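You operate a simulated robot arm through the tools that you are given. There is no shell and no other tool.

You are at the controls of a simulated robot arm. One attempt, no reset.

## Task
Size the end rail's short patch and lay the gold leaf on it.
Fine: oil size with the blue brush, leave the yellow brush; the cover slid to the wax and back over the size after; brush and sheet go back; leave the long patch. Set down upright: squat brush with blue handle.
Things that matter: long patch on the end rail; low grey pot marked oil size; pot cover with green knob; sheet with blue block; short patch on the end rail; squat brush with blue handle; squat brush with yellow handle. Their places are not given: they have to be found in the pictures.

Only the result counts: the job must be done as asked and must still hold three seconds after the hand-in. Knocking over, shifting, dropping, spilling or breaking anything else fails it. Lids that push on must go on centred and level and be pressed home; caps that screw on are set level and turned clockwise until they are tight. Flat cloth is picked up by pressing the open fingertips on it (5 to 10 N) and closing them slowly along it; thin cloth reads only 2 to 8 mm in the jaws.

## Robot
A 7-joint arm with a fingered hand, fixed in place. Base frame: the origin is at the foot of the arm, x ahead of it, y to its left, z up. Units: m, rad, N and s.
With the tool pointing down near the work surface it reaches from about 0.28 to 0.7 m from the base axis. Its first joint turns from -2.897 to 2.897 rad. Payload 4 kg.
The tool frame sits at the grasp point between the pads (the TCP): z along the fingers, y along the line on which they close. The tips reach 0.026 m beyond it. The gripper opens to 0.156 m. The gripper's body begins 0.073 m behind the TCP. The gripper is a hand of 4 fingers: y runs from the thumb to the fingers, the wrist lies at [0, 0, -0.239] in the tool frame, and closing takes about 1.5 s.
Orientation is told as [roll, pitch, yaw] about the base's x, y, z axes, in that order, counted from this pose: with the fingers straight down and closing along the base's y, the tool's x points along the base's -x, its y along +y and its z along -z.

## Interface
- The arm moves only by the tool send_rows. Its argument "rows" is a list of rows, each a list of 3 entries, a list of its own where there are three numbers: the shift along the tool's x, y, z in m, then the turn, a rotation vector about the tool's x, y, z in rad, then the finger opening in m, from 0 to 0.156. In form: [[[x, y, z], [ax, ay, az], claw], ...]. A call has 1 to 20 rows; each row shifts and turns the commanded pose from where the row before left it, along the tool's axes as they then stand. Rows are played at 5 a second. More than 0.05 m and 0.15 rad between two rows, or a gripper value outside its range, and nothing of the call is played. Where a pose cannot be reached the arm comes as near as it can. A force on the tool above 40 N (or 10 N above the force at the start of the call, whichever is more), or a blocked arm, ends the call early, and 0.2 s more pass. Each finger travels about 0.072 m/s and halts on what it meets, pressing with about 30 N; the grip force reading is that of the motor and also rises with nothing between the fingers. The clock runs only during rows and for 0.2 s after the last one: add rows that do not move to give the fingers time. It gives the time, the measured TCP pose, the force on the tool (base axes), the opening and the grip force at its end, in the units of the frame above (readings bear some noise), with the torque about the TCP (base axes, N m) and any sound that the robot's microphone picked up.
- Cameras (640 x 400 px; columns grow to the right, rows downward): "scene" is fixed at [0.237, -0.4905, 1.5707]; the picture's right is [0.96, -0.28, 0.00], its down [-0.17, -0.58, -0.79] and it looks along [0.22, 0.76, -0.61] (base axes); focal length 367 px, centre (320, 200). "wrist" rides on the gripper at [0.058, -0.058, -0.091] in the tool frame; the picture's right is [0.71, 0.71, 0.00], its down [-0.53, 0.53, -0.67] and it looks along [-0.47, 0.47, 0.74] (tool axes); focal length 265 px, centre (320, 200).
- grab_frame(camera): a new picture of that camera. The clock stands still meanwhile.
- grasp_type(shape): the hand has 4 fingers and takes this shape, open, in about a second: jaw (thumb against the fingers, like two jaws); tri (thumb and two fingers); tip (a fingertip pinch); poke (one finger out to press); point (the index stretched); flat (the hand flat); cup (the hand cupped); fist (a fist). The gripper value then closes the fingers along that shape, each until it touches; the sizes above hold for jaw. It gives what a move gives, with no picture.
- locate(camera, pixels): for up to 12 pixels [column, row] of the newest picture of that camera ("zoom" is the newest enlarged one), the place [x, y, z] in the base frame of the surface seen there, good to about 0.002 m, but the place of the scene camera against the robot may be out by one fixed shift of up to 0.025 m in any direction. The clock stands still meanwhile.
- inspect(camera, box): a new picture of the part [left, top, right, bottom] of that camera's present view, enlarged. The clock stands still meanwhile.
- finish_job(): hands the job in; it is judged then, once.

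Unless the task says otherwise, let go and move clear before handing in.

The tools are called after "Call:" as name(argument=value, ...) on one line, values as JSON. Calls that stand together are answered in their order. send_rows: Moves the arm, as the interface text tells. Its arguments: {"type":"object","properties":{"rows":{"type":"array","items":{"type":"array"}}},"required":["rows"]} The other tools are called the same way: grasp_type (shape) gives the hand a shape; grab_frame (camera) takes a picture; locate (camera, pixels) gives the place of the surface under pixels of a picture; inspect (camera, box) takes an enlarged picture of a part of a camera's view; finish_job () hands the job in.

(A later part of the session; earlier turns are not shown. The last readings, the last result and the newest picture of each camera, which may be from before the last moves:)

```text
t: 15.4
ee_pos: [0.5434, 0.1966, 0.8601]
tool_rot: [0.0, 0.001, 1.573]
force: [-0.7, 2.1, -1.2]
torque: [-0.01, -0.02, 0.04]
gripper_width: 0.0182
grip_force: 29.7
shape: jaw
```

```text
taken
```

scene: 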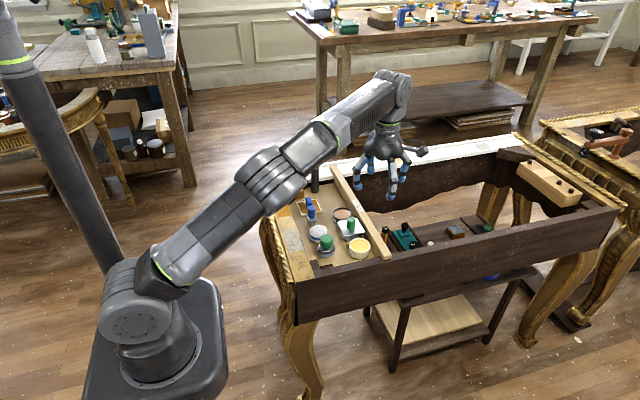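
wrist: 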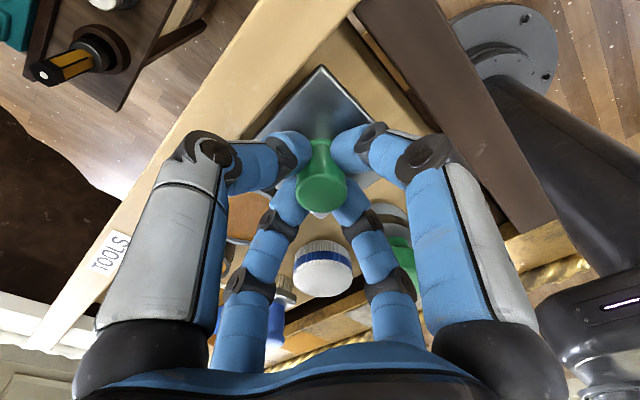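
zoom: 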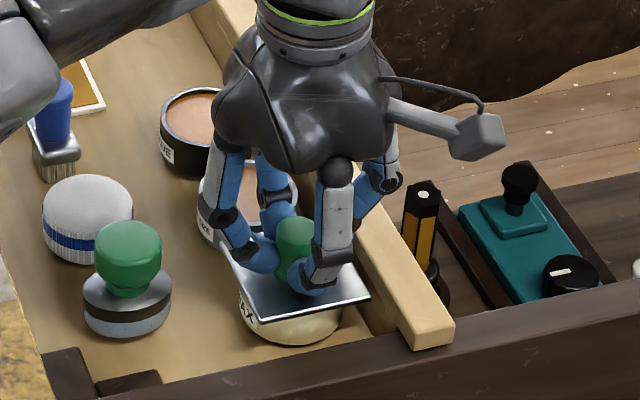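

The cover now sits over the wax pot at TCP y 0.197 with nearly zero force. I'll open to 0.036 and rise straight up.

Call:
send_rows(rows=[[[0, 0, 0], [0, 0, 0], 0.02], [[0, 0, 0], [0, 0, 0], 0.025], [[0, 0, 0], [0, 0, 0], 0.03], [[0, 0, 0], [0, 0, 0], 0.036], [[0, 0, 0], [0, 0, 0], 0.036], [[0, 0, -0.01], [0, 0, 0], 0.036], [[0, 0, -0.02], [0, 0, 0], 0.036], [[0, 0, -0.03], [0, 0, 0], 0.036], [[0, 0, -0.03], [0, 0, 0], 0.036], [[0, 0, 0], [0, 0, 0], 0.036]])

Call:
grab_frame(camera="wrist")

Call:
inspect(camera="scene", box=[290, 160, 410, 270])

```text
t: 17.6
ee_pos: [0.5442, 0.1955, 0.9514]
tool_rot: [-0.001, 0.001, 1.571]
force: [-0.5, -0.3, 0.4]
torque: [0.03, -0.01, -0.04]
gripper_width: 0.0355
grip_force: 0.1
shape: jaw
```

```text
taken
```

wrist: 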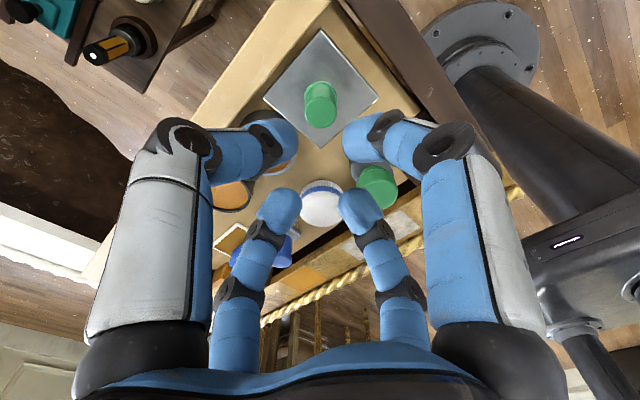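

```text
3.64 times, centred on (350, 215) of scene
```

zoom: 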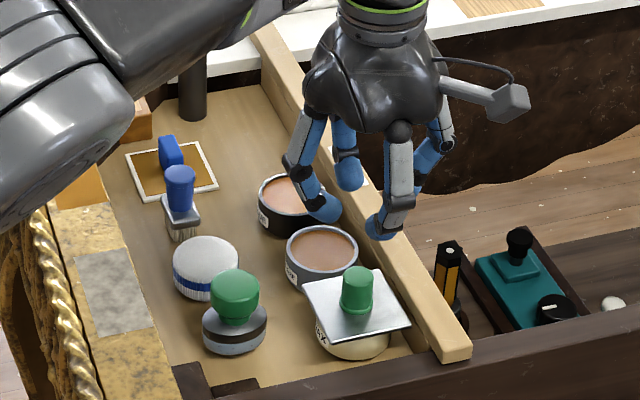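

The size pot is open (zoom (322,250)) and the cover lies on the wax. I'll locate the pot's surface and rim and check the cover's position.

Call:
locate(camera="zoom", pixels=[[322, 248], [290, 245], [355, 245], [322, 228], [322, 270], [357, 275], [304, 292], [408, 330], [180, 172], [171, 142], [180, 225], [100, 290]])

Call:
locate(camera="wrist", pixels=[[321, 104], [320, 32], [267, 97], [322, 148], [375, 98], [285, 160], [290, 245], [232, 240]])

```text
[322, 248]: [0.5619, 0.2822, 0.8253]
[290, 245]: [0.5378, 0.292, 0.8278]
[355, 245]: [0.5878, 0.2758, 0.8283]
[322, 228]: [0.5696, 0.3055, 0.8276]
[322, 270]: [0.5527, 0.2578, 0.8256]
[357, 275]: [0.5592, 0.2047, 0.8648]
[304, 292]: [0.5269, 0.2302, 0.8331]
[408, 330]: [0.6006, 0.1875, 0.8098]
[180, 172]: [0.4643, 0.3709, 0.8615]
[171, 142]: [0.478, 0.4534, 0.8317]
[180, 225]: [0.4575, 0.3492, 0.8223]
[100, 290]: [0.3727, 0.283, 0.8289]
```

```text
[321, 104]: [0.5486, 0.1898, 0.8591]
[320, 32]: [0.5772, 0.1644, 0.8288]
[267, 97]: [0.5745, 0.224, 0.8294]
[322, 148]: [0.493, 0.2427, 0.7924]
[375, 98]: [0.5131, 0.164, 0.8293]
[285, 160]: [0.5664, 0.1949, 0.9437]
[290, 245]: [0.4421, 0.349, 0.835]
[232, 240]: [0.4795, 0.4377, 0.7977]
```

The cover is centred on the wax at about (0.545, 0.1945), and the size surface is about z 0.819 with the rim near 0.822. Next I'll move above the blue brush at (0.448, 0.358) and check alignment.

Call:
send_rows(rows=[[[-0.0325, 0.01924, 0.004], [0, 0, 0], 0.038], [[-0.0325, 0.01924, 0.004], [0, 0, 0], 0.038], [[-0.0325, 0.01924, 0.004], [0, 0, 0], 0.038], [[-0.0325, 0.01924, 0.004], [0, 0, 0], 0.038], [[-0.0325, 0.01924, 0.004], [0, 0, 0], 0.038], [[0, 0, 0], [0, 0, 0], 0.038], [[0, 0, 0], [0, 0, 0], 0.038]])

Call:
grab_frame(camera="wrist")

Call:
inspect(camera="wrist", box=[260, 60, 400, 200])

Call:
inspect(camera="scene", box=[250, 110, 410, 270])

```text
t: 19.2
ee_pos: [0.4485, 0.3614, 0.9305]
tool_rot: [0.0, 0.0, 1.572]
force: [0.0, -1.0, 0.2]
torque: [-0.01, 0.03, -0.01]
gripper_width: 0.0375
grip_force: 0.1
shape: jaw
```

```text
taken
```

wrist: 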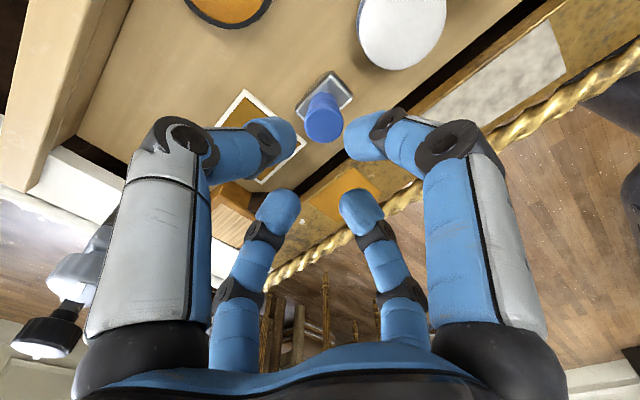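

```text
2.86 times, centred on (330, 130) of wrist
```

zoom: 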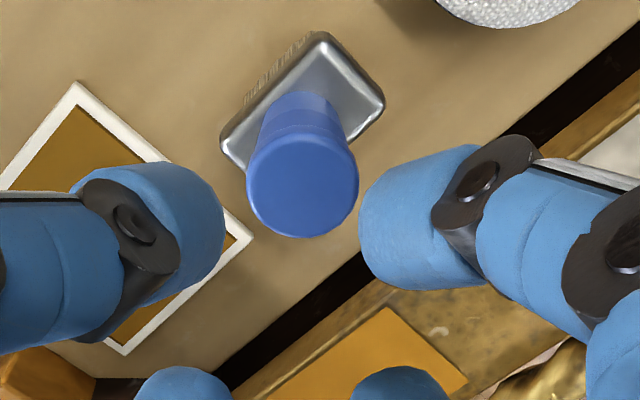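

```text
2.50 times, centred on (330, 190) of scene
```

zoom: 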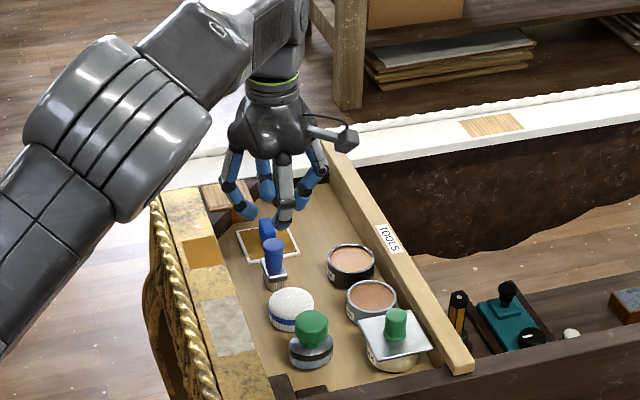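

The brush's round handle end is visible at wrist (324,125). I'll locate its edges for exact centring.

Call:
locate(camera="wrist", pixels=[[324, 125], [306, 125], [342, 125], [324, 111], [324, 141], [297, 110], [330, 73], [351, 96], [245, 92], [300, 145], [262, 180], [316, 135]])

```text
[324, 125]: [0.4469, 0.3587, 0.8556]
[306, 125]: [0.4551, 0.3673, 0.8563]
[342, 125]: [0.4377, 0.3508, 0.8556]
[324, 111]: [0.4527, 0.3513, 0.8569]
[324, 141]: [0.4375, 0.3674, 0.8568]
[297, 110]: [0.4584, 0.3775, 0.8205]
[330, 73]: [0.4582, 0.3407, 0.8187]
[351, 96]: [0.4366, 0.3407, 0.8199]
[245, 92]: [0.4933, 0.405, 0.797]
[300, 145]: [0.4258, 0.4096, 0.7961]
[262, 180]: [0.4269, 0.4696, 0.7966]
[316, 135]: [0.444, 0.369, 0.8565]
```

The handle axis is at (0.4468, 0.359) and its cap is about 24 mm across. I'll centre and descend to TCP z ≈ 0.855, with tips above the ferrule at z 0.8205.

Call:
send_rows(rows=[[[0.0024, 0.0017, 0.01], [0, 0, 0], 0.04], [[0, 0, 0.015], [0, 0, 0], 0.04], [[0, 0, 0.015], [0, 0, 0], 0.04], [[0, 0, 0.015], [0, 0, 0], 0.04], [[0, 0, 0.012], [0, 0, 0], 0.04], [[0, 0, 0.008], [0, 0, 0], 0.04], [[0, 0, 0], [0, 0, 0], 0.04], [[0, 0, 0], [0, 0, 0], 0.04]])

Call:
grab_frame(camera="wrist")

Call:
inspect(camera="scene", box=[270, 150, 370, 250])

```text
t: 21.0
ee_pos: [0.4465, 0.3582, 0.854]
tool_rot: [-0.001, -0.001, 1.573]
force: [0.2, -0.4, -1.0]
torque: [-0.03, 0.01, -0.01]
gripper_width: 0.0399
grip_force: 0.1
shape: jaw
```

```text
taken
```

wrist: 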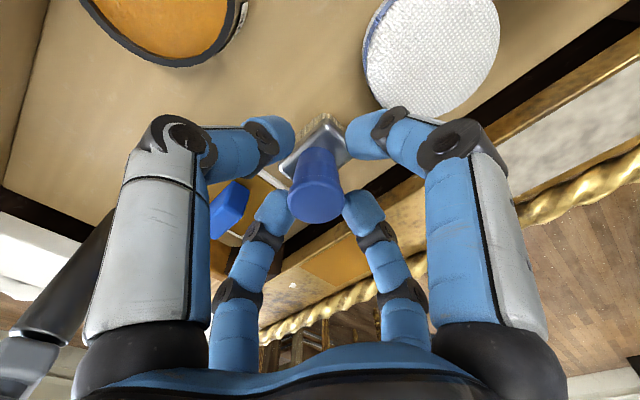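

```text
4.00 times, centred on (320, 200) of scene
```

zoom: 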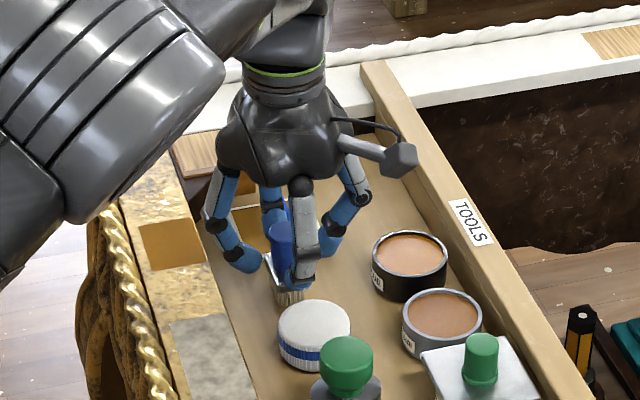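

The handle is centred between the tips and no contact is felt. I'll close on it.

Call:
send_rows(rows=[[[0, 0, 0], [0, 0, 0], 0.034], [[0, 0, 0], [0, 0, 0], 0.028], [[0, 0, 0], [0, 0, 0], 0.022], [[0, 0, 0], [0, 0, 0], 0.016], [[0, 0, 0], [0, 0, 0], 0.01], [[0, 0, 0], [0, 0, 0], 0.01], [[0, 0, 0], [0, 0, 0], 0.01], [[0, 0, 0], [0, 0, 0], 0.01], [[0, 0, 0], [0, 0, 0], 0.01]])

Call:
grab_frame(camera="wrist")

```text
t: 23.0
ee_pos: [0.4467, 0.3574, 0.8552]
tool_rot: [0.0, 0.001, 1.572]
force: [0.4, -0.8, 1.2]
torque: [-0.01, 0.03, 0.01]
gripper_width: 0.0184
grip_force: 30.1
shape: jaw
```

```text
taken
```

wrist: 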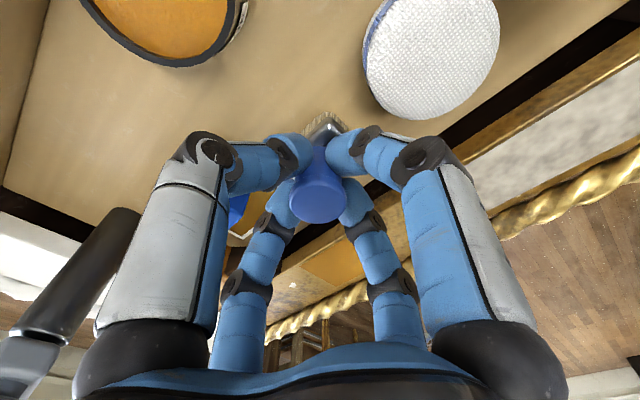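

The brush is gripped (0.0184 m, 30 N) at TCP (0.4466, 0.358, 0.855); I'll remember this as its home. I'll lift it 75 mm and check that it hangs straight.

Call:
send_rows(rows=[[[0, 0, -0.003], [0, 0, 0], 0.01], [[0, 0, -0.006], [0, 0, 0], 0.01], [[0, 0, -0.012], [0, 0, 0], 0.01], [[0, 0, -0.018], [0, 0, 0], 0.01], [[0, 0, -0.018], [0, 0, 0], 0.01], [[0, 0, -0.018], [0, 0, 0], 0.01], [[0, 0, 0], [0, 0, 0], 0.01], [[0, 0, 0], [0, 0, 0], 0.01]])

Call:
grab_frame(camera="wrist")

Call:
inspect(camera="scene", box=[260, 120, 380, 240])

```text
t: 24.8
ee_pos: [0.4469, 0.356, 0.929]
tool_rot: [0.001, -0.001, 1.571]
force: [0.3, 0.2, -1.3]
torque: [-0.02, -0.03, -0.01]
gripper_width: 0.0186
grip_force: 30.2
shape: jaw
```

```text
taken
```

wrist: 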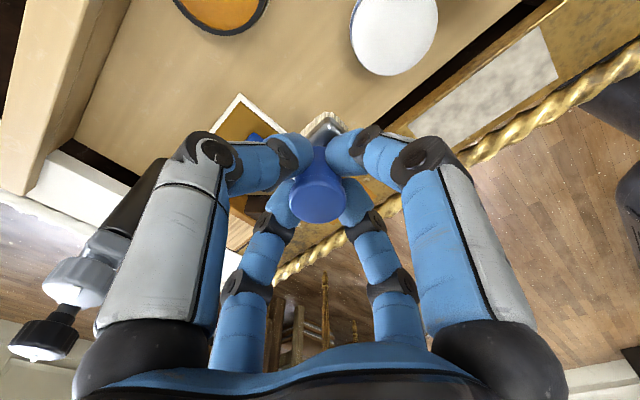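

```text
3.33 times, centred on (320, 180) of scene
```

zoom: 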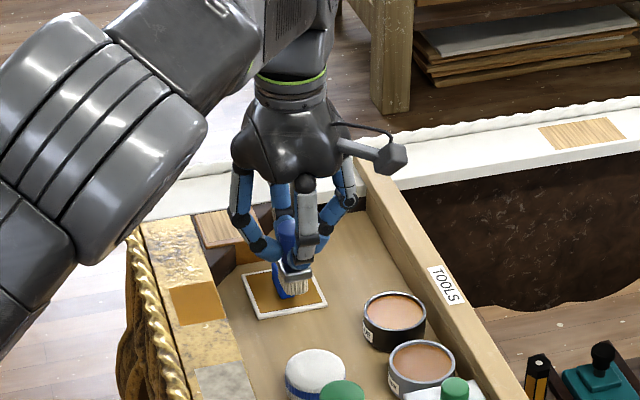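

The brush is held upright in the fingers. I'll carry it over the size pot at z 0.93 and locate the pot rim from the wrist view.

Call:
send_rows(rows=[[[0.02, -0.0225, 0], [0, 0, 0], 0.01], [[0.0225, -0.0255, 0], [0, 0, 0], 0.01], [[0.0225, -0.0255, 0], [0, 0, 0], 0.01], [[0.022, -0.0255, 0], [0, 0, 0], 0.01], [[0, 0, 0], [0, 0, 0], 0.01], [[0, 0, 0], [0, 0, 0], 0.01]])

Call:
grab_frame(camera="wrist")

Call:
inspect(camera="wrist", box=[220, 60, 420, 200])

Call:
inspect(camera="scene", box=[300, 140, 420, 260])

```text
t: 26.2
ee_pos: [0.545, 0.2693, 0.9315]
tool_rot: [-0.001, 0.002, 1.571]
force: [0.5, -0.2, -0.5]
torque: [0.02, 0.03, 0.0]
gripper_width: 0.0187
grip_force: 30.1
shape: jaw
```

```text
taken
```

wrist: 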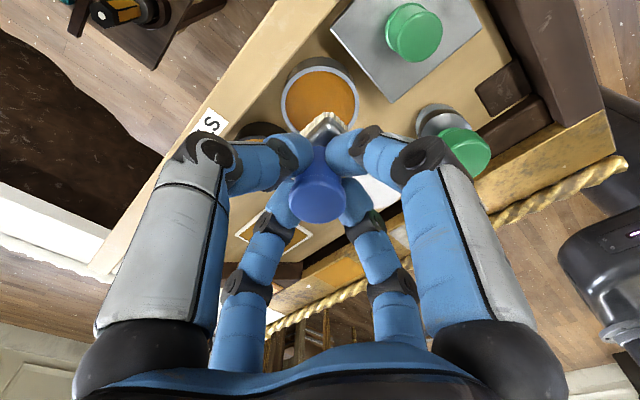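

```text
2.86 times, centred on (320, 130) of wrist
```

zoom: 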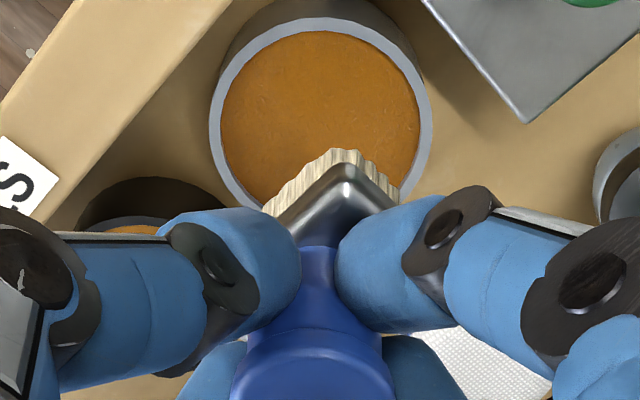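

```text
3.33 times, centred on (360, 200) of scene
```

zoom: 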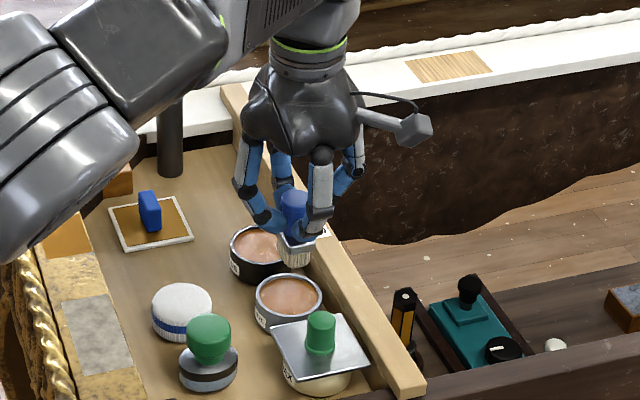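

The pot mouth is at wrist (320,97) with the brush just in front of it. I'll locate the rim edges.

Call:
locate(camera="wrist", pixels=[[283.3, 98.5], [357.5, 98.5], [320, 67.8], [320, 98], [293, 127], [300, 75], [340, 75], [286, 112], [355, 112], [318, 112], [330, 125], [310, 125]])

```text
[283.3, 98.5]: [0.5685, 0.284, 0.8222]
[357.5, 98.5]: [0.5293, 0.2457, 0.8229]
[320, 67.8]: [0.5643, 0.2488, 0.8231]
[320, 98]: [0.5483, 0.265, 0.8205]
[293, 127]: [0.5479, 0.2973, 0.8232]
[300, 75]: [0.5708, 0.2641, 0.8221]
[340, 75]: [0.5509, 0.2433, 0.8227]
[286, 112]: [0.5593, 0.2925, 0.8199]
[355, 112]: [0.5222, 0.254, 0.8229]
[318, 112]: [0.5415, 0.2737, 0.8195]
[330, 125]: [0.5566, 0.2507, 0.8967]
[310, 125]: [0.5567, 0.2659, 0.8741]
```

The size pot's centre fits (0.5447, 0.2697), right under the brush. I'll dip the bristles about 10 mm below the surface (TCP z ≈ 0.872), pause, and come back up slowly.

Call:
send_rows(rows=[[[0, 0, 0.015], [0, 0, 0], 0.01], [[0, 0, 0.015], [0, 0, 0], 0.01], [[0, 0, 0.012], [0, 0, 0], 0.01], [[0, 0, 0.008], [0, 0, 0], 0.01], [[0, 0, 0.005], [0, 0, 0], 0.01], [[0, 0, 0.004], [0, 0, 0], 0.01], [[0, 0, 0], [0, 0, 0], 0.01], [[0, 0, 0], [0, 0, 0], 0.01], [[0, 0, 0], [0, 0, 0], 0.01]])

Call:
grab_frame(camera="wrist")

Call:
inspect(camera="scene", box=[320, 180, 400, 250])

```text
t: 27.6
ee_pos: [0.5452, 0.2707, 0.8807]
tool_rot: [-0.012, -0.003, 1.568]
force: [-1.2, -2.9, 12.0]
torque: [0.0, 0.06, -0.04]
gripper_width: 0.0196
grip_force: 29.6
shape: jaw
stopped in row 6: the force on the tool passed its limit at 44 N (the readings are from after the stop); the commanded pose is now the measured one
```

```text
taken
```

wrist: 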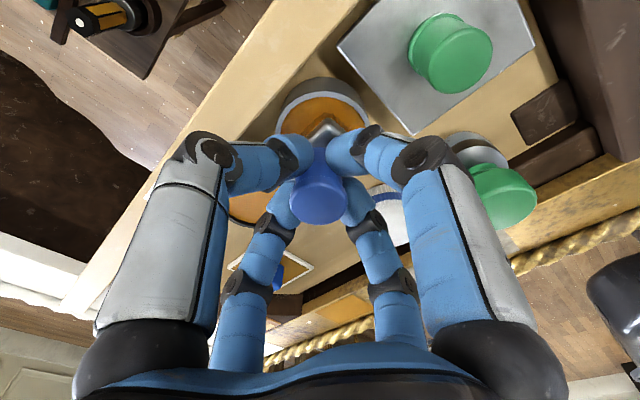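

```text
5.71 times, centred on (360, 215) of scene
```

zoom: 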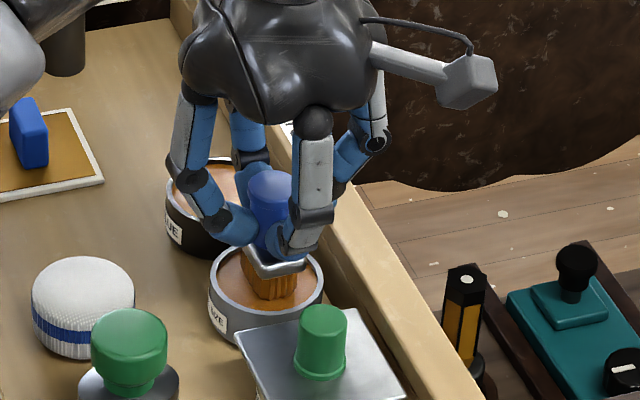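

The bristles met the size at TCP z 0.881 (44 N stop) and now look orange and loaded at zoom (270,290). I'll lift slowly, take out the small tilt, and check the brush.

Call:
send_rows(rows=[[[0, 0, -0.002], [-0.012, 0.003, 0.003], 0.01], [[0, 0, -0.004], [0, 0, 0], 0.01], [[0, 0, -0.01], [0, 0, 0], 0.01], [[0, 0, -0.015], [0, 0, 0], 0.01], [[0, 0, -0.02], [0, 0, 0], 0.01], [[0, 0, 0], [0, 0, 0], 0.01], [[0, 0, 0], [0, 0, 0], 0.01]])

Call:
grab_frame(camera="wrist")

Call:
inspect(camera="wrist", box=[260, 80, 400, 230])

Call:
inspect(camera="scene", box=[320, 160, 400, 250])

```text
t: 29.2
ee_pos: [0.5463, 0.2717, 0.9322]
tool_rot: [0.005, 0.0, 1.567]
force: [0.5, -0.1, -0.1]
torque: [0.02, 0.0, -0.01]
gripper_width: 0.019
grip_force: 29.4
shape: jaw
```

```text
taken
```

wrist: 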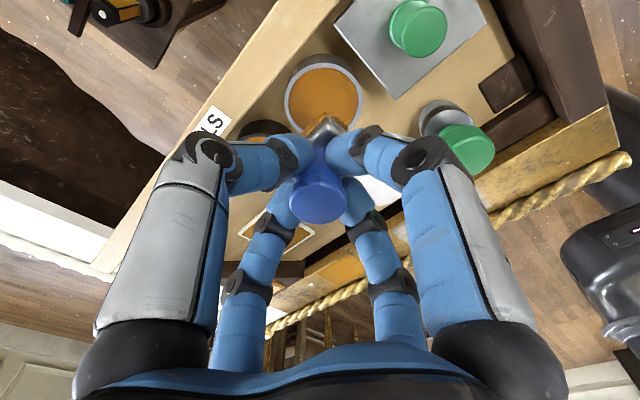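

```text
2.67 times, centred on (330, 155) of wrist
```

zoom: 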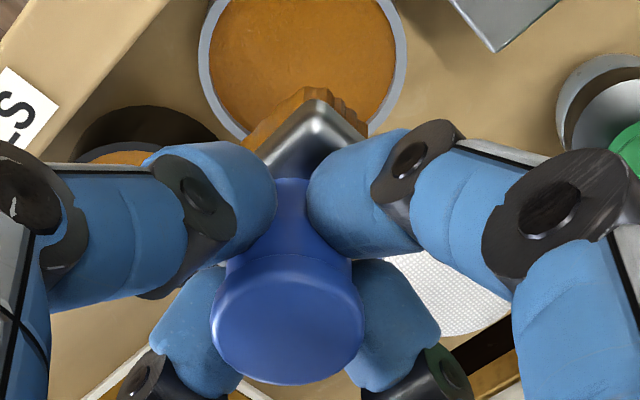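

```text
4.44 times, centred on (360, 205) of scene
```

zoom: 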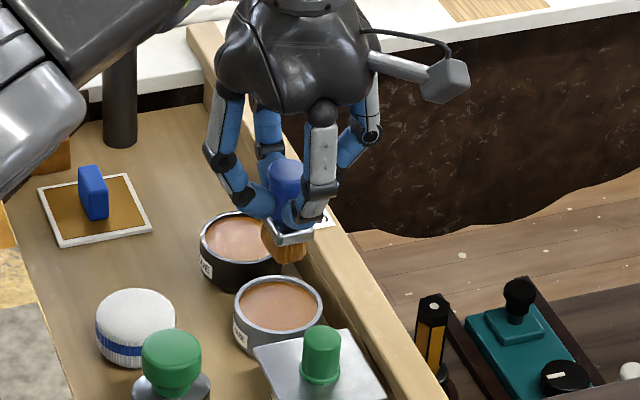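

The bristles are now size-coloured, so the brush is loaded. I'll carry it over the short patch centre (0.3655, 0.409) at z 0.93.

Call:
send_rows(rows=[[[0, 0, 0], [0.005, 0, -0.004], 0.01], [[-0.015, 0.02, 0], [0, 0, 0], 0.01], [[-0.0244, 0.0322, 0], [0, 0, 0], 0.01], [[-0.0244, 0.0322, 0], [0, 0, 0], 0.01], [[-0.0244, 0.0322, 0], [0, 0, 0], 0.01], [[-0.0244, 0.0322, 0], [0, 0, 0], 0.01], [[-0.0244, 0.0322, 0], [0, 0, 0], 0.01], [[0, 0, 0], [0, 0, 0], 0.01], [[0, 0, 0], [0, 0, 0], 0.01]])

Call:
grab_frame(camera="wrist")

Call:
inspect(camera="scene", box=[240, 120, 360, 240])

```text
t: 31.2
ee_pos: [0.3641, 0.4072, 0.9288]
tool_rot: [-0.003, 0.0, 1.571]
force: [-0.6, 0.5, 0.9]
torque: [0.0, -0.02, 0.0]
gripper_width: 0.0192
grip_force: 29.7
shape: jaw
```

```text
taken
```

wrist: 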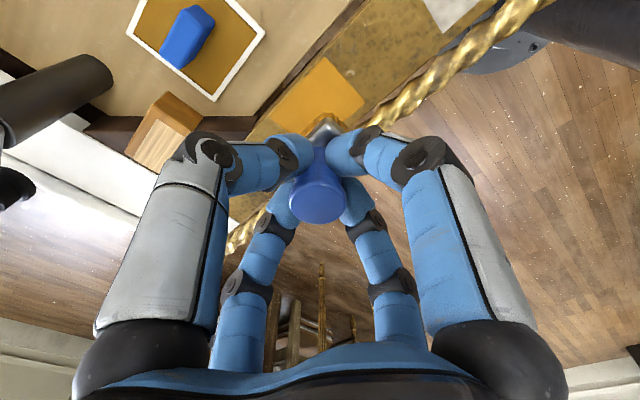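

```text
3.33 times, centred on (300, 180) of scene
```

zoom: 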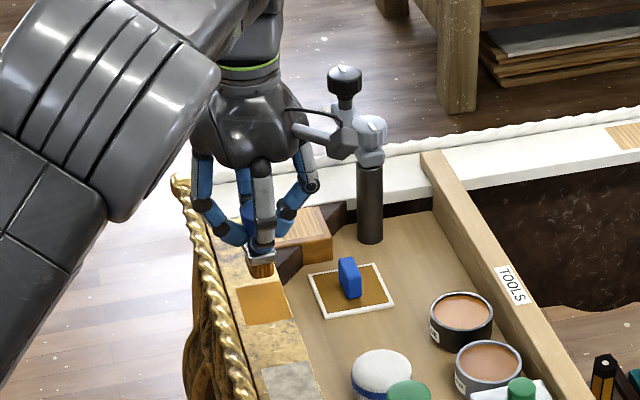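

The brush is above the patch, whose visible corners are at wrist (322,58) and (365,97). I'll locate these to fix the stroke limits.

Call:
inspect(camera="wrist", box=[230, 40, 410, 150])

Call:
locate(camera="wrist", pixels=[[322, 60], [363, 97], [275, 108], [345, 81], [300, 85], [375, 125], [370, 105], [385, 110], [258, 100], [310, 62], [318, 197], [325, 128]])

```text
3.56 times, centred on (320, 95) of wrist
```

zoom: 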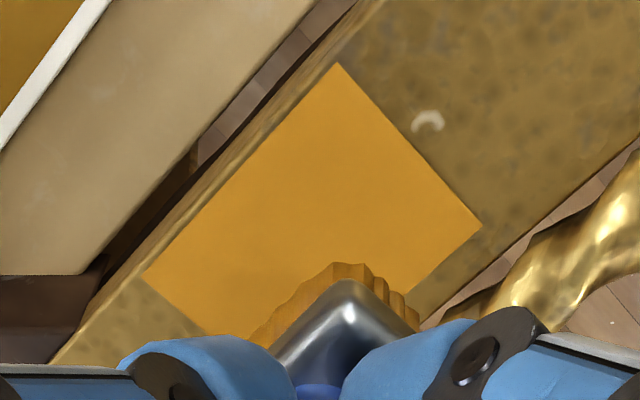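

```text
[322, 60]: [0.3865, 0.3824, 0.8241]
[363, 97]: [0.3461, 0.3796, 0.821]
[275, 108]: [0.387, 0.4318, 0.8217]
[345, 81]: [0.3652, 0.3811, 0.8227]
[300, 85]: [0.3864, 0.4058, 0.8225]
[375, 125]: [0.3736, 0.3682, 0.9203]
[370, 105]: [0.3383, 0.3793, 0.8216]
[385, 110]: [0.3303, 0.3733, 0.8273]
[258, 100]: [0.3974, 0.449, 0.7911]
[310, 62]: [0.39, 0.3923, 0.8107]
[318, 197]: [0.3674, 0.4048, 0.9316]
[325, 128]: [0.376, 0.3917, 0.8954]
```

The patch spans x 0.345–0.3875, y 0.381–0.4365. I'll start at its corner nearest the rope and the long patch, placing the brush centre at (0.3555, 0.398), and come down to just above contact.

Call:
send_rows(rows=[[[0.0102, 0.0086, 0.01], [0, 0, 0], 0.01], [[0, 0, 0.015], [0, 0, 0], 0.01], [[0, 0, 0.01], [0, 0, 0], 0.01], [[0, 0, 0.005], [0, 0, 0], 0.01], [[0, 0, 0], [0, 0, 0], 0.01], [[0, 0, 0], [0, 0, 0], 0.01]])

Call:
send_rows(rows=[[[0, 0, 0.001], [0, 0, 0], 0.01], [[0, 0, 0.001], [0, 0, 0], 0.01], [[0, 0, 0], [0, 0, 0], 0.01]])

```text
t: 32.6
ee_pos: [0.3565, 0.3989, 0.89]
tool_rot: [-0.002, 0.0, 1.571]
force: [-0.5, 0.2, -0.7]
torque: [0.03, 0.01, 0.02]
gripper_width: 0.0195
grip_force: 29.9
shape: jaw
```

```text
t: 33.4
ee_pos: [0.3559, 0.3979, 0.8858]
tool_rot: [-0.001, 0.0, 1.572]
force: [0.0, -0.2, -0.8]
torque: [0.0, 0.02, 0.01]
gripper_width: 0.0189
grip_force: 29.6
shape: jaw
```

The TCP is at z 0.886 with no contact yet. I'll step down in 1 mm steps until I feel it.

Call:
send_rows(rows=[[[0, 0, 0.001], [0, 0, 0], 0.01], [[0, 0, 0.001], [0, 0, 0], 0.01], [[0, 0, 0], [0, 0, 0], 0.01]])

Call:
inspect(camera="scene", box=[260, 170, 340, 240])

```text
t: 34.2
ee_pos: [0.3545, 0.3975, 0.8849]
tool_rot: [-0.002, 0.0, 1.569]
force: [0.5, -0.5, -0.2]
torque: [0.0, -0.03, 0.01]
gripper_width: 0.0194
grip_force: 30.3
shape: jaw
```

```text
5.71 times, centred on (300, 205) of scene
```

zoom: 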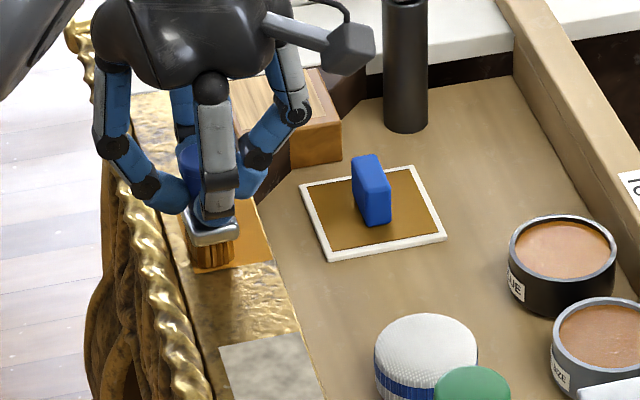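

The bristles appear to be right at the patch's near corner with no force yet. I'll go down a further 2 mm.

Call:
send_rows(rows=[[[0, 0, 0.001], [0, 0, 0], 0.01], [[0, 0, 0.001], [0, 0, 0], 0.01], [[0, 0, 0], [0, 0, 0], 0.01]])

```text
t: 35.0
ee_pos: [0.3574, 0.3983, 0.8839]
tool_rot: [-0.002, 0.0, 1.571]
force: [-0.1, 0.8, -1.3]
torque: [-0.02, 0.02, 0.0]
gripper_width: 0.0194
grip_force: 29.9
shape: jaw
```

Still no contact at z ≈ 0.883. Continuing down 1 mm at a time.

Call:
send_rows(rows=[[[0, 0, 0.001], [0, 0, 0], 0.01], [[0, 0, 0], [0, 0, 0], 0.01]])

Call:
send_rows(rows=[[[0, 0, 0.001], [0, 0, 0], 0.01], [[0, 0, 0], [0, 0, 0], 0.01]])

```text
t: 35.6
ee_pos: [0.3548, 0.3981, 0.8834]
tool_rot: [-0.002, -0.001, 1.571]
force: [-0.1, -0.8, 3.6]
torque: [-0.02, -0.03, -0.01]
gripper_width: 0.0195
grip_force: 30.4
shape: jaw
```

```text
t: 36.2
ee_pos: [0.3572, 0.3977, 0.8823]
tool_rot: [-0.002, -0.001, 1.573]
force: [-1.4, -2.9, 9.4]
torque: [0.02, -0.04, -0.03]
gripper_width: 0.0193
grip_force: 29.7
shape: jaw
```

Contact is made at about 9 N. Now I'll stroke along +x across the patch width (about 23 mm) and check the force.

Call:
send_rows(rows=[[[0, -0.003, 0], [0, 0, 0], 0.01], [[0, -0.004, 0], [0, 0, 0], 0.01], [[0, -0.004, 0], [0, 0, 0], 0.01], [[0, -0.004, 0], [0, 0, 0], 0.01], [[0, -0.004, 0], [0, 0, 0], 0.01], [[0, -0.004, 0], [0, 0, 0], 0.01], [[0, 0, 0], [0, 0, 0], 0.01]])

Call:
inspect(camera="scene", box=[260, 170, 340, 240])

Call:
inspect(camera="wrist", box=[230, 40, 410, 150])

```text
t: 37.8
ee_pos: [0.3787, 0.3976, 0.8834]
tool_rot: [-0.002, 0.0, 1.571]
force: [-5.4, -0.4, 15.3]
torque: [0.05, 0.17, -0.03]
gripper_width: 0.0191
grip_force: 30.0
shape: jaw
```

```text
5.71 times, centred on (300, 205) of scene
```

zoom: 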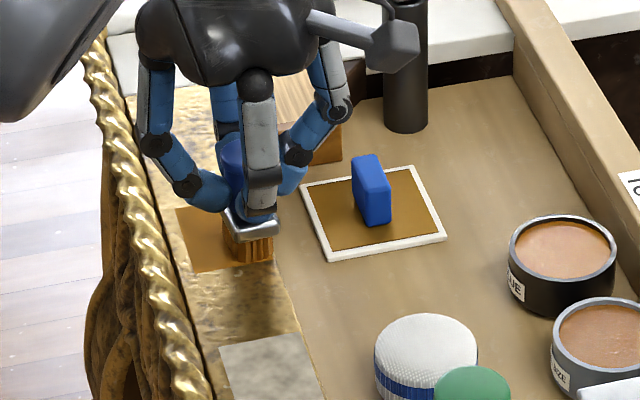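

```text
3.56 times, centred on (320, 95) of wrist
```

zoom: 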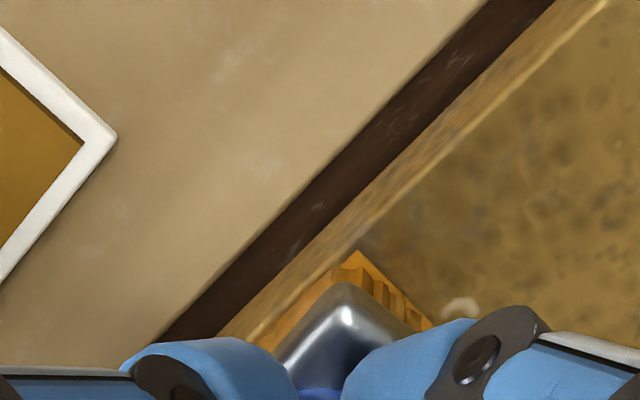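

The size shows as a slightly darker band at scene zoom (210,235), but the wrist zoom shows a 2 mm strip of patch left at (360,255). I'll shift 2.5 mm toward −y and 2 mm +x, then stroke back the full width to the rope side.

Call:
send_rows(rows=[[[0.0025, -0.002, -0.0003], [0, 0, 0], 0.01], [[0, 0, 0], [0, 0, 0], 0.01], [[0, 0.004, 0], [0, 0, 0], 0.01], [[0, 0.004, 0], [0, 0, 0], 0.01], [[0, 0.004, 0], [0, 0, 0], 0.01], [[0, 0.004, 0], [0, 0, 0], 0.01], [[0, 0.004, 0], [0, 0, 0], 0.01], [[0, 0.004, 0], [0, 0, 0], 0.01], [[0, 0.0035, 0], [0, 0, 0], 0.01], [[0, 0, 0], [0, 0, 0], 0.01]])

Call:
inspect(camera="scene", box=[260, 170, 340, 240])

Call:
inspect(camera="wrist", box=[230, 40, 410, 150])

```text
t: 40.0
ee_pos: [0.3525, 0.3947, 0.8823]
tool_rot: [-0.002, 0.0, 1.572]
force: [4.7, 0.7, 10.3]
torque: [0.06, -0.12, -0.02]
gripper_width: 0.0194
grip_force: 29.8
shape: jaw
```

```text
5.71 times, centred on (300, 205) of scene
```

zoom: 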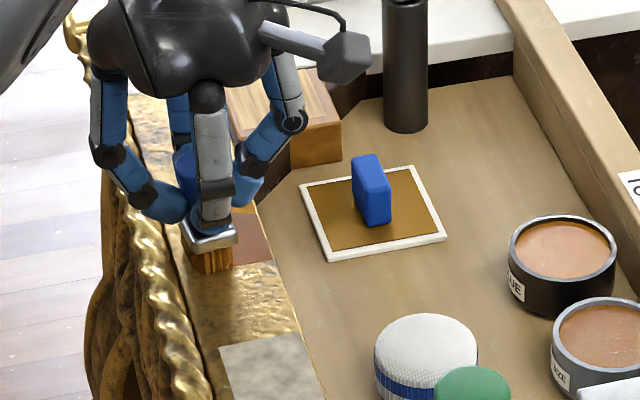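

```text
3.56 times, centred on (320, 95) of wrist
```

zoom: 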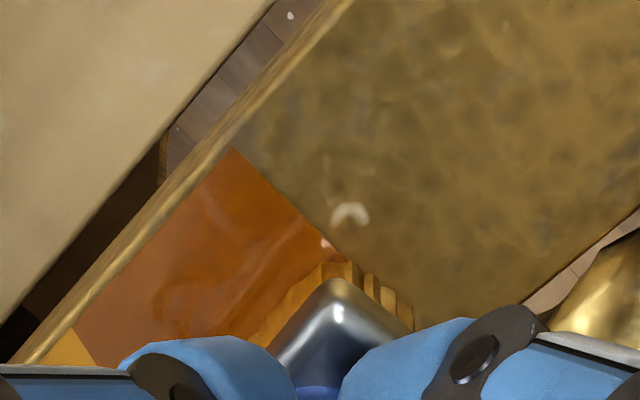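

The sized area shows clearly darker orange up to the near edge. Next I'll shift +14 mm in y and stroke +x across the middle.

Call:
send_rows(rows=[[[-0.005, 0, 0], [0, 0, 0], 0.01], [[-0.005, 0, 0], [0, 0, 0], 0.01], [[-0.004, 0, 0], [0, 0, 0], 0.01], [[0, -0.004, 0], [0, 0, 0], 0.01], [[0, -0.004, 0], [0, 0, 0], 0.01], [[0, -0.004, 0], [0, 0, 0], 0.01], [[0, -0.004, 0], [0, 0, 0], 0.01], [[0, -0.004, 0], [0, 0, 0], 0.01], [[0, -0.004, 0], [0, 0, 0], 0.01], [[0, -0.004, 0], [0, 0, 0], 0.01], [[0, 0, 0], [0, 0, 0], 0.01]])

Call:
inspect(camera="scene", box=[260, 170, 340, 240])

Call:
inspect(camera="wrist", box=[230, 40, 410, 150])

```text
t: 42.4
ee_pos: [0.3816, 0.4091, 0.8824]
tool_rot: [-0.001, -0.001, 1.574]
force: [-6.1, 1.7, 19.8]
torque: [0.04, 0.17, -0.02]
gripper_width: 0.0195
grip_force: 29.7
shape: jaw
```

```text
5.71 times, centred on (300, 205) of scene
```

zoom: 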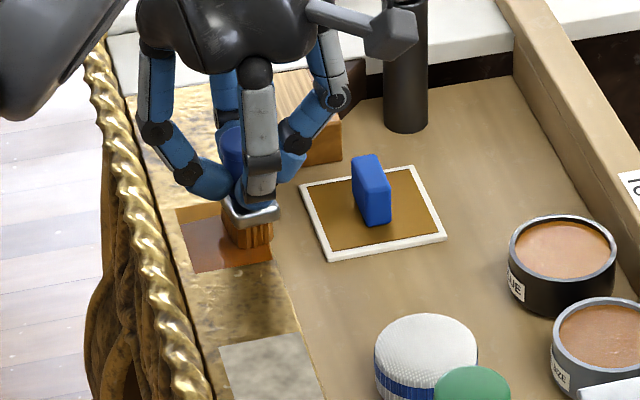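

```text
3.56 times, centred on (320, 95) of wrist
```

zoom: 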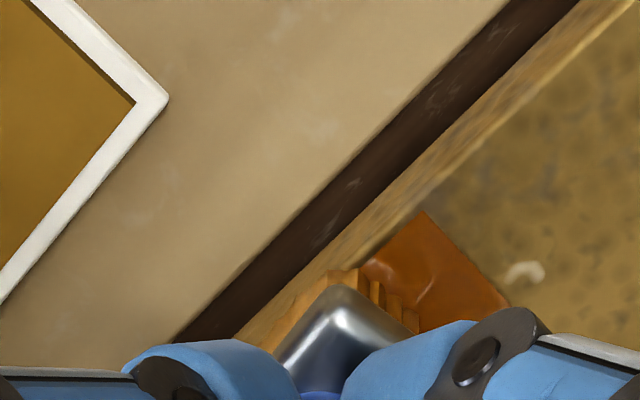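

The middle band is covered. Now I'll shift +13.5 mm in y and stroke back −x to finish the far third.

Call:
send_rows(rows=[[[-0.005, 0, -0.0005], [0, 0, 0], 0.01], [[-0.005, 0, 0], [0, 0, 0], 0.01], [[-0.004, 0, 0], [0, 0, 0], 0.01], [[0, 0.004, 0], [0, 0, 0], 0.01], [[0, 0.004, 0], [0, 0, 0], 0.01], [[0, 0.004, 0], [0, 0, 0], 0.01], [[0, 0.004, 0], [0, 0, 0], 0.01], [[0, 0.004, 0], [0, 0, 0], 0.01], [[0, 0.004, 0.0003], [0, 0, 0], 0.01], [[0, 0.0045, 0], [0, 0, 0], 0.01], [[0, 0, 0], [0, 0, 0], 0.01]])

Call:
inspect(camera="scene", box=[260, 170, 340, 240])

Call:
inspect(camera="wrist", box=[230, 40, 410, 150])

```text
t: 44.8
ee_pos: [0.3524, 0.4224, 0.8826]
tool_rot: [0.001, 0.0, 1.572]
force: [0.0, 0.1, -1.0]
torque: [-0.02, -0.01, 0.0]
gripper_width: 0.019
grip_force: 30.0
shape: jaw
```

```text
5.71 times, centred on (300, 205) of scene
```

zoom: 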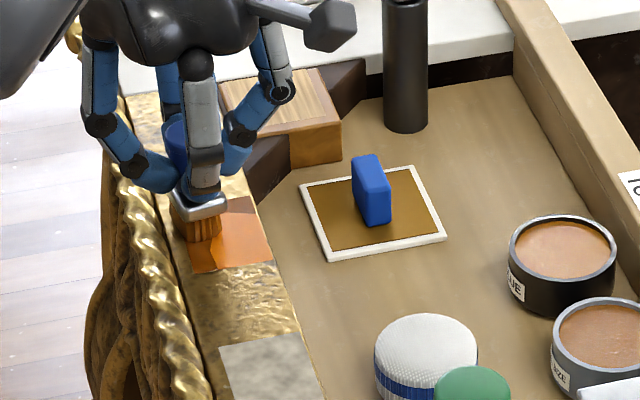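

```text
3.56 times, centred on (320, 95) of wrist
```

zoom: 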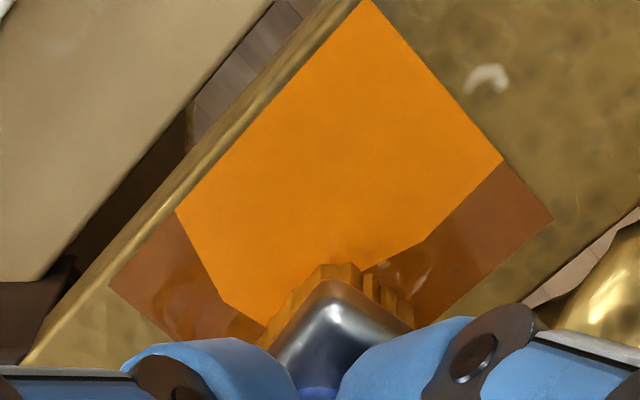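

The stroke ended with zero force, so contact was lost near the rope side. The patch now shows bright orange in the middle and darker strips at (480,230) and (180,270). I'll lift the brush and look at the whole patch from both cameras to understand the coverage.

Call:
send_rows(rows=[[[0, 0, -0.01], [0, 0, 0], 0.01], [[0, 0, -0.02], [0, 0, 0], 0.01], [[0, 0, -0.03], [0, 0, 0], 0.01], [[-0.015, 0.01, -0.02], [0, 0, 0], 0.01], [[-0.015, 0.01, 0], [0, 0, 0], 0.01], [[0, 0, 0], [0, 0, 0], 0.01]])

Call:
inspect(camera="scene", box=[265, 180, 325, 220])

Call:
grab_frame(camera="wrist")

Call:
inspect(camera="wrist", box=[230, 0, 410, 130])

```text
t: 46.2
ee_pos: [0.3348, 0.4513, 0.9645]
tool_rot: [-0.003, 0.001, 1.571]
force: [0.1, 0.1, -1.0]
torque: [0.01, 0.01, 0.02]
gripper_width: 0.0194
grip_force: 29.9
shape: jaw
```

```text
10.00 times, centred on (295, 200) of scene
```

zoom: 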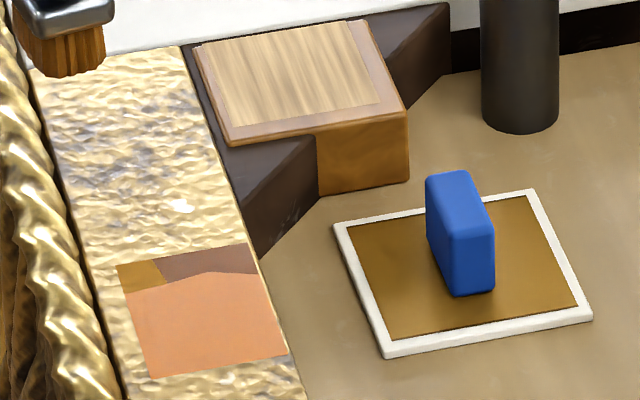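

```text
taken
```

wrist: 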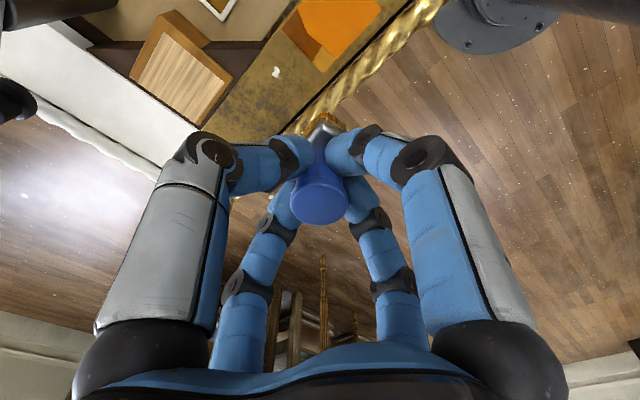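

```text
3.08 times, centred on (320, 65) of wrist
```

zoom: 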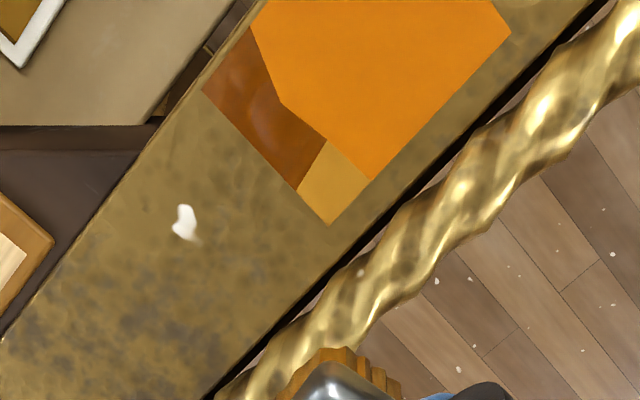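

Now it's clear: bright orange is size that has gone tacky, dark brown is fresh size, and a small unpainted square remains at the rope-side far corner (zoom (335,180)). I'll bring the brush down on that corner at about (0.354, 0.424).

Call:
send_rows(rows=[[[0.0137, -0.0096, 0.02], [0, 0, 0], 0.01], [[0.0136, -0.0096, 0.02], [0, 0, 0], 0.01], [[0, 0, 0.02], [0, 0, 0], 0.01], [[0, 0, 0.012], [0, 0, 0], 0.01], [[0, 0, 0.006], [0, 0, 0], 0.01], [[0, 0, 0.001], [0, 0, 0], 0.01], [[0, 0, 0.001], [0, 0, 0], 0.01], [[0, 0, 0.001], [0, 0, 0], 0.01], [[0, 0, 0], [0, 0, 0], 0.01]])

```text
t: 48.2
ee_pos: [0.3516, 0.4253, 0.8826]
tool_rot: [-0.002, -0.002, 1.57]
force: [-0.3, -0.5, 12.7]
torque: [-0.04, -0.02, -0.01]
gripper_width: 0.0192
grip_force: 29.9
shape: jaw
```

Contact at 12.7 N on the corner. I'll make a short stroke +x over it and back, then lift.

Call:
send_rows(rows=[[[0, -0.004, 0], [0, 0, 0], 0.01], [[0, -0.004, 0], [0, 0, 0], 0.01], [[0, -0.004, 0], [0, 0, 0], 0.01], [[0, -0.004, -0.0003], [0, 0, 0], 0.01], [[0, -0.004, 0], [0, 0, 0], 0.01], [[0, 0, 0], [0, 0, 0], 0.01], [[0, 0, -0.01], [0, 0, 0], 0.01], [[0, 0, -0.02], [0, 0, 0], 0.01], [[-0.01, 0.02, -0.03], [0, 0, 0], 0.01], [[-0.015, 0.015, -0.02], [0, 0, 0], 0.01], [[0, 0, 0], [0, 0, 0], 0.01]])

Call:
inspect(camera="scene", box=[265, 180, 325, 220])

Call:
inspect(camera="wrist", box=[230, 0, 410, 130])

```text
t: 50.6
ee_pos: [0.3383, 0.4499, 0.9608]
tool_rot: [0.001, 0.0, 1.569]
force: [-0.9, -0.8, -0.7]
torque: [0.01, 0.03, 0.01]
gripper_width: 0.0188
grip_force: 29.7
shape: jaw
```

```text
10.00 times, centred on (295, 200) of scene
```

zoom: 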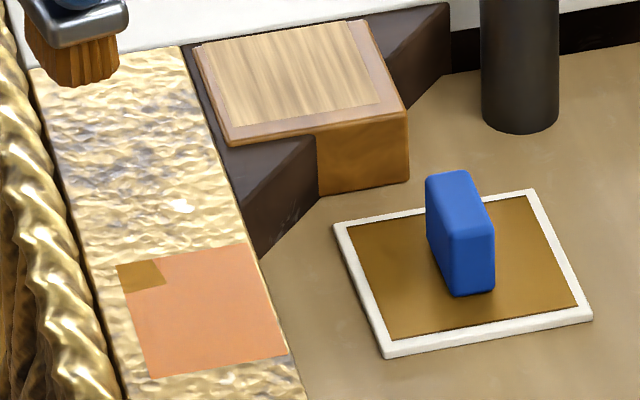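

```text
3.08 times, centred on (320, 65) of wrist
```

zoom: 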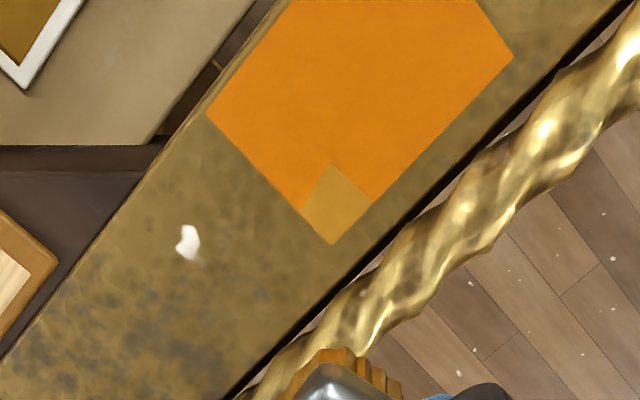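

The corner square stayed unpainted though pressed at 12.7 N, so the brush seems to be spent. I'll go back to the size pot for a second, gentler dip.

Call:
send_rows(rows=[[[0.0225, -0.0258, 0], [0, 0, 0], 0.01], [[0.0225, -0.0258, 0], [0, 0, 0], 0.01], [[0.0225, -0.0258, 0], [0, 0, 0], 0.01], [[0.0225, -0.0258, 0], [0, 0, 0], 0.01], [[0.0225, -0.0258, 0], [0, 0, 0], 0.01], [[0.0225, -0.0258, 0.005], [0, 0, 0], 0.01], [[0.0225, -0.0258, 0.01], [0, 0, 0], 0.01], [[0.0225, -0.0258, 0.015], [0, 0, 0], 0.01], [[0, 0, 0.015], [0, 0, 0], 0.01], [[0, 0, 0.012], [0, 0, 0], 0.01], [[0, 0, 0.01], [0, 0, 0], 0.01], [[0, 0, 0], [0, 0, 0], 0.01]])

```text
t: 53.2
ee_pos: [0.5448, 0.2718, 0.8936]
tool_rot: [-0.002, 0.002, 1.572]
force: [-0.1, 0.8, -1.3]
torque: [0.01, -0.01, 0.01]
gripper_width: 0.0191
grip_force: 30.0
shape: jaw
```

The brush is over the pot at z 0.894. I'll lower it gently in small steps until it touches the size.

Call:
send_rows(rows=[[[0.0012, 0, 0.004], [0, 0, 0], 0.01], [[0, 0, 0.004], [0, 0, 0], 0.01], [[0, 0, 0.001], [0, 0, 0], 0.01], [[0, 0, 0.001], [0, 0, 0], 0.01], [[0, 0, 0.001], [0, 0, 0], 0.01], [[0, 0, 0], [0, 0, 0], 0.01]])

```text
t: 54.6
ee_pos: [0.544, 0.2708, 0.8828]
tool_rot: [-0.003, 0.001, 1.571]
force: [-0.2, -0.3, -1.1]
torque: [0.0, 0.04, -0.02]
gripper_width: 0.0189
grip_force: 30.2
shape: jaw
```

Call:
send_rows(rows=[[[0, 0, 0.001], [0, 0, 0], 0.01], [[0, 0, 0.001], [0, 0, 0], 0.01], [[0, 0, 0.001], [0, 0, 0], 0.01], [[0, 0, 0], [0, 0, 0], 0.01]])

```text
t: 55.6
ee_pos: [0.5427, 0.27, 0.88]
tool_rot: [-0.003, 0.0, 1.571]
force: [-0.7, -0.1, 2.4]
torque: [-0.02, 0.03, -0.01]
gripper_width: 0.0193
grip_force: 29.7
shape: jaw
```

The reading of 2.4 N shows the bristles just touching the size. I'll press 1.5 mm more, dwell, and lift.

Call:
send_rows(rows=[[[0, 0, 0.001], [0, 0, 0], 0.01], [[0, 0, 0.0005], [0, 0, 0], 0.01], [[0, 0, 0], [0, 0, 0], 0.01], [[0, 0, 0], [0, 0, 0], 0.01], [[0, 0, 0], [0, 0, 0], 0.01]])

Call:
send_rows(rows=[[[0, 0, -0.003], [0, 0, 0], 0.01], [[0, 0, -0.007], [0, 0, 0], 0.01], [[0, 0, -0.015], [0, 0, 0], 0.01], [[0, 0, -0.02], [0, 0, 0], 0.01], [[0, 0, -0.01], [0, 0, 0], 0.01], [[0, 0, 0], [0, 0, 0], 0.01]])

Call:
inspect(camera="scene", box=[265, 150, 385, 250])

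```text
t: 56.8
ee_pos: [0.5432, 0.2702, 0.8801]
tool_rot: [-0.002, 0.002, 1.572]
force: [-4.5, -2.8, 21.1]
torque: [-0.09, 0.08, -0.01]
gripper_width: 0.0192
grip_force: 29.7
shape: jaw
```

```text
t: 58.2
ee_pos: [0.5434, 0.2676, 0.9359]
tool_rot: [-0.001, -0.002, 1.569]
force: [0.5, -0.1, 0.1]
torque: [-0.03, -0.01, -0.01]
gripper_width: 0.019
grip_force: 29.7
shape: jaw
```

```text
4.00 times, centred on (325, 200) of scene
```

zoom: 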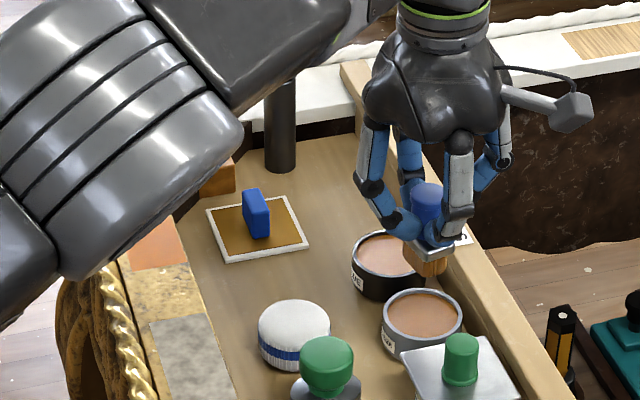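

The brush is freshly loaded. I'll carry it to the unpainted corner at about (0.3515, 0.428) and stop just above.

Call:
send_rows(rows=[[[-0.0268, 0.032, 0], [0, 0, 0], 0.01], [[-0.0268, 0.032, 0], [0, 0, 0], 0.01], [[-0.0268, 0.032, 0], [0, 0, 0], 0.01], [[-0.0268, 0.032, 0], [0, 0, 0], 0.01], [[-0.0268, 0.032, 0], [0, 0, 0], 0.01], [[-0.0268, 0.032, 0], [0, 0, 0], 0.01], [[0, 0, 0.015], [0, 0, 0], 0.01], [[0, 0, 0.02], [0, 0, 0], 0.01], [[0, 0, 0.013], [0, 0, 0], 0.01], [[0, 0, 0], [0, 0, 0], 0.01]])

```text
t: 60.4
ee_pos: [0.3518, 0.4317, 0.8847]
tool_rot: [-0.002, -0.002, 1.57]
force: [0.1, 0.2, -1.1]
torque: [-0.01, 0.0, -0.03]
gripper_width: 0.0191
grip_force: 30.4
shape: jaw
```

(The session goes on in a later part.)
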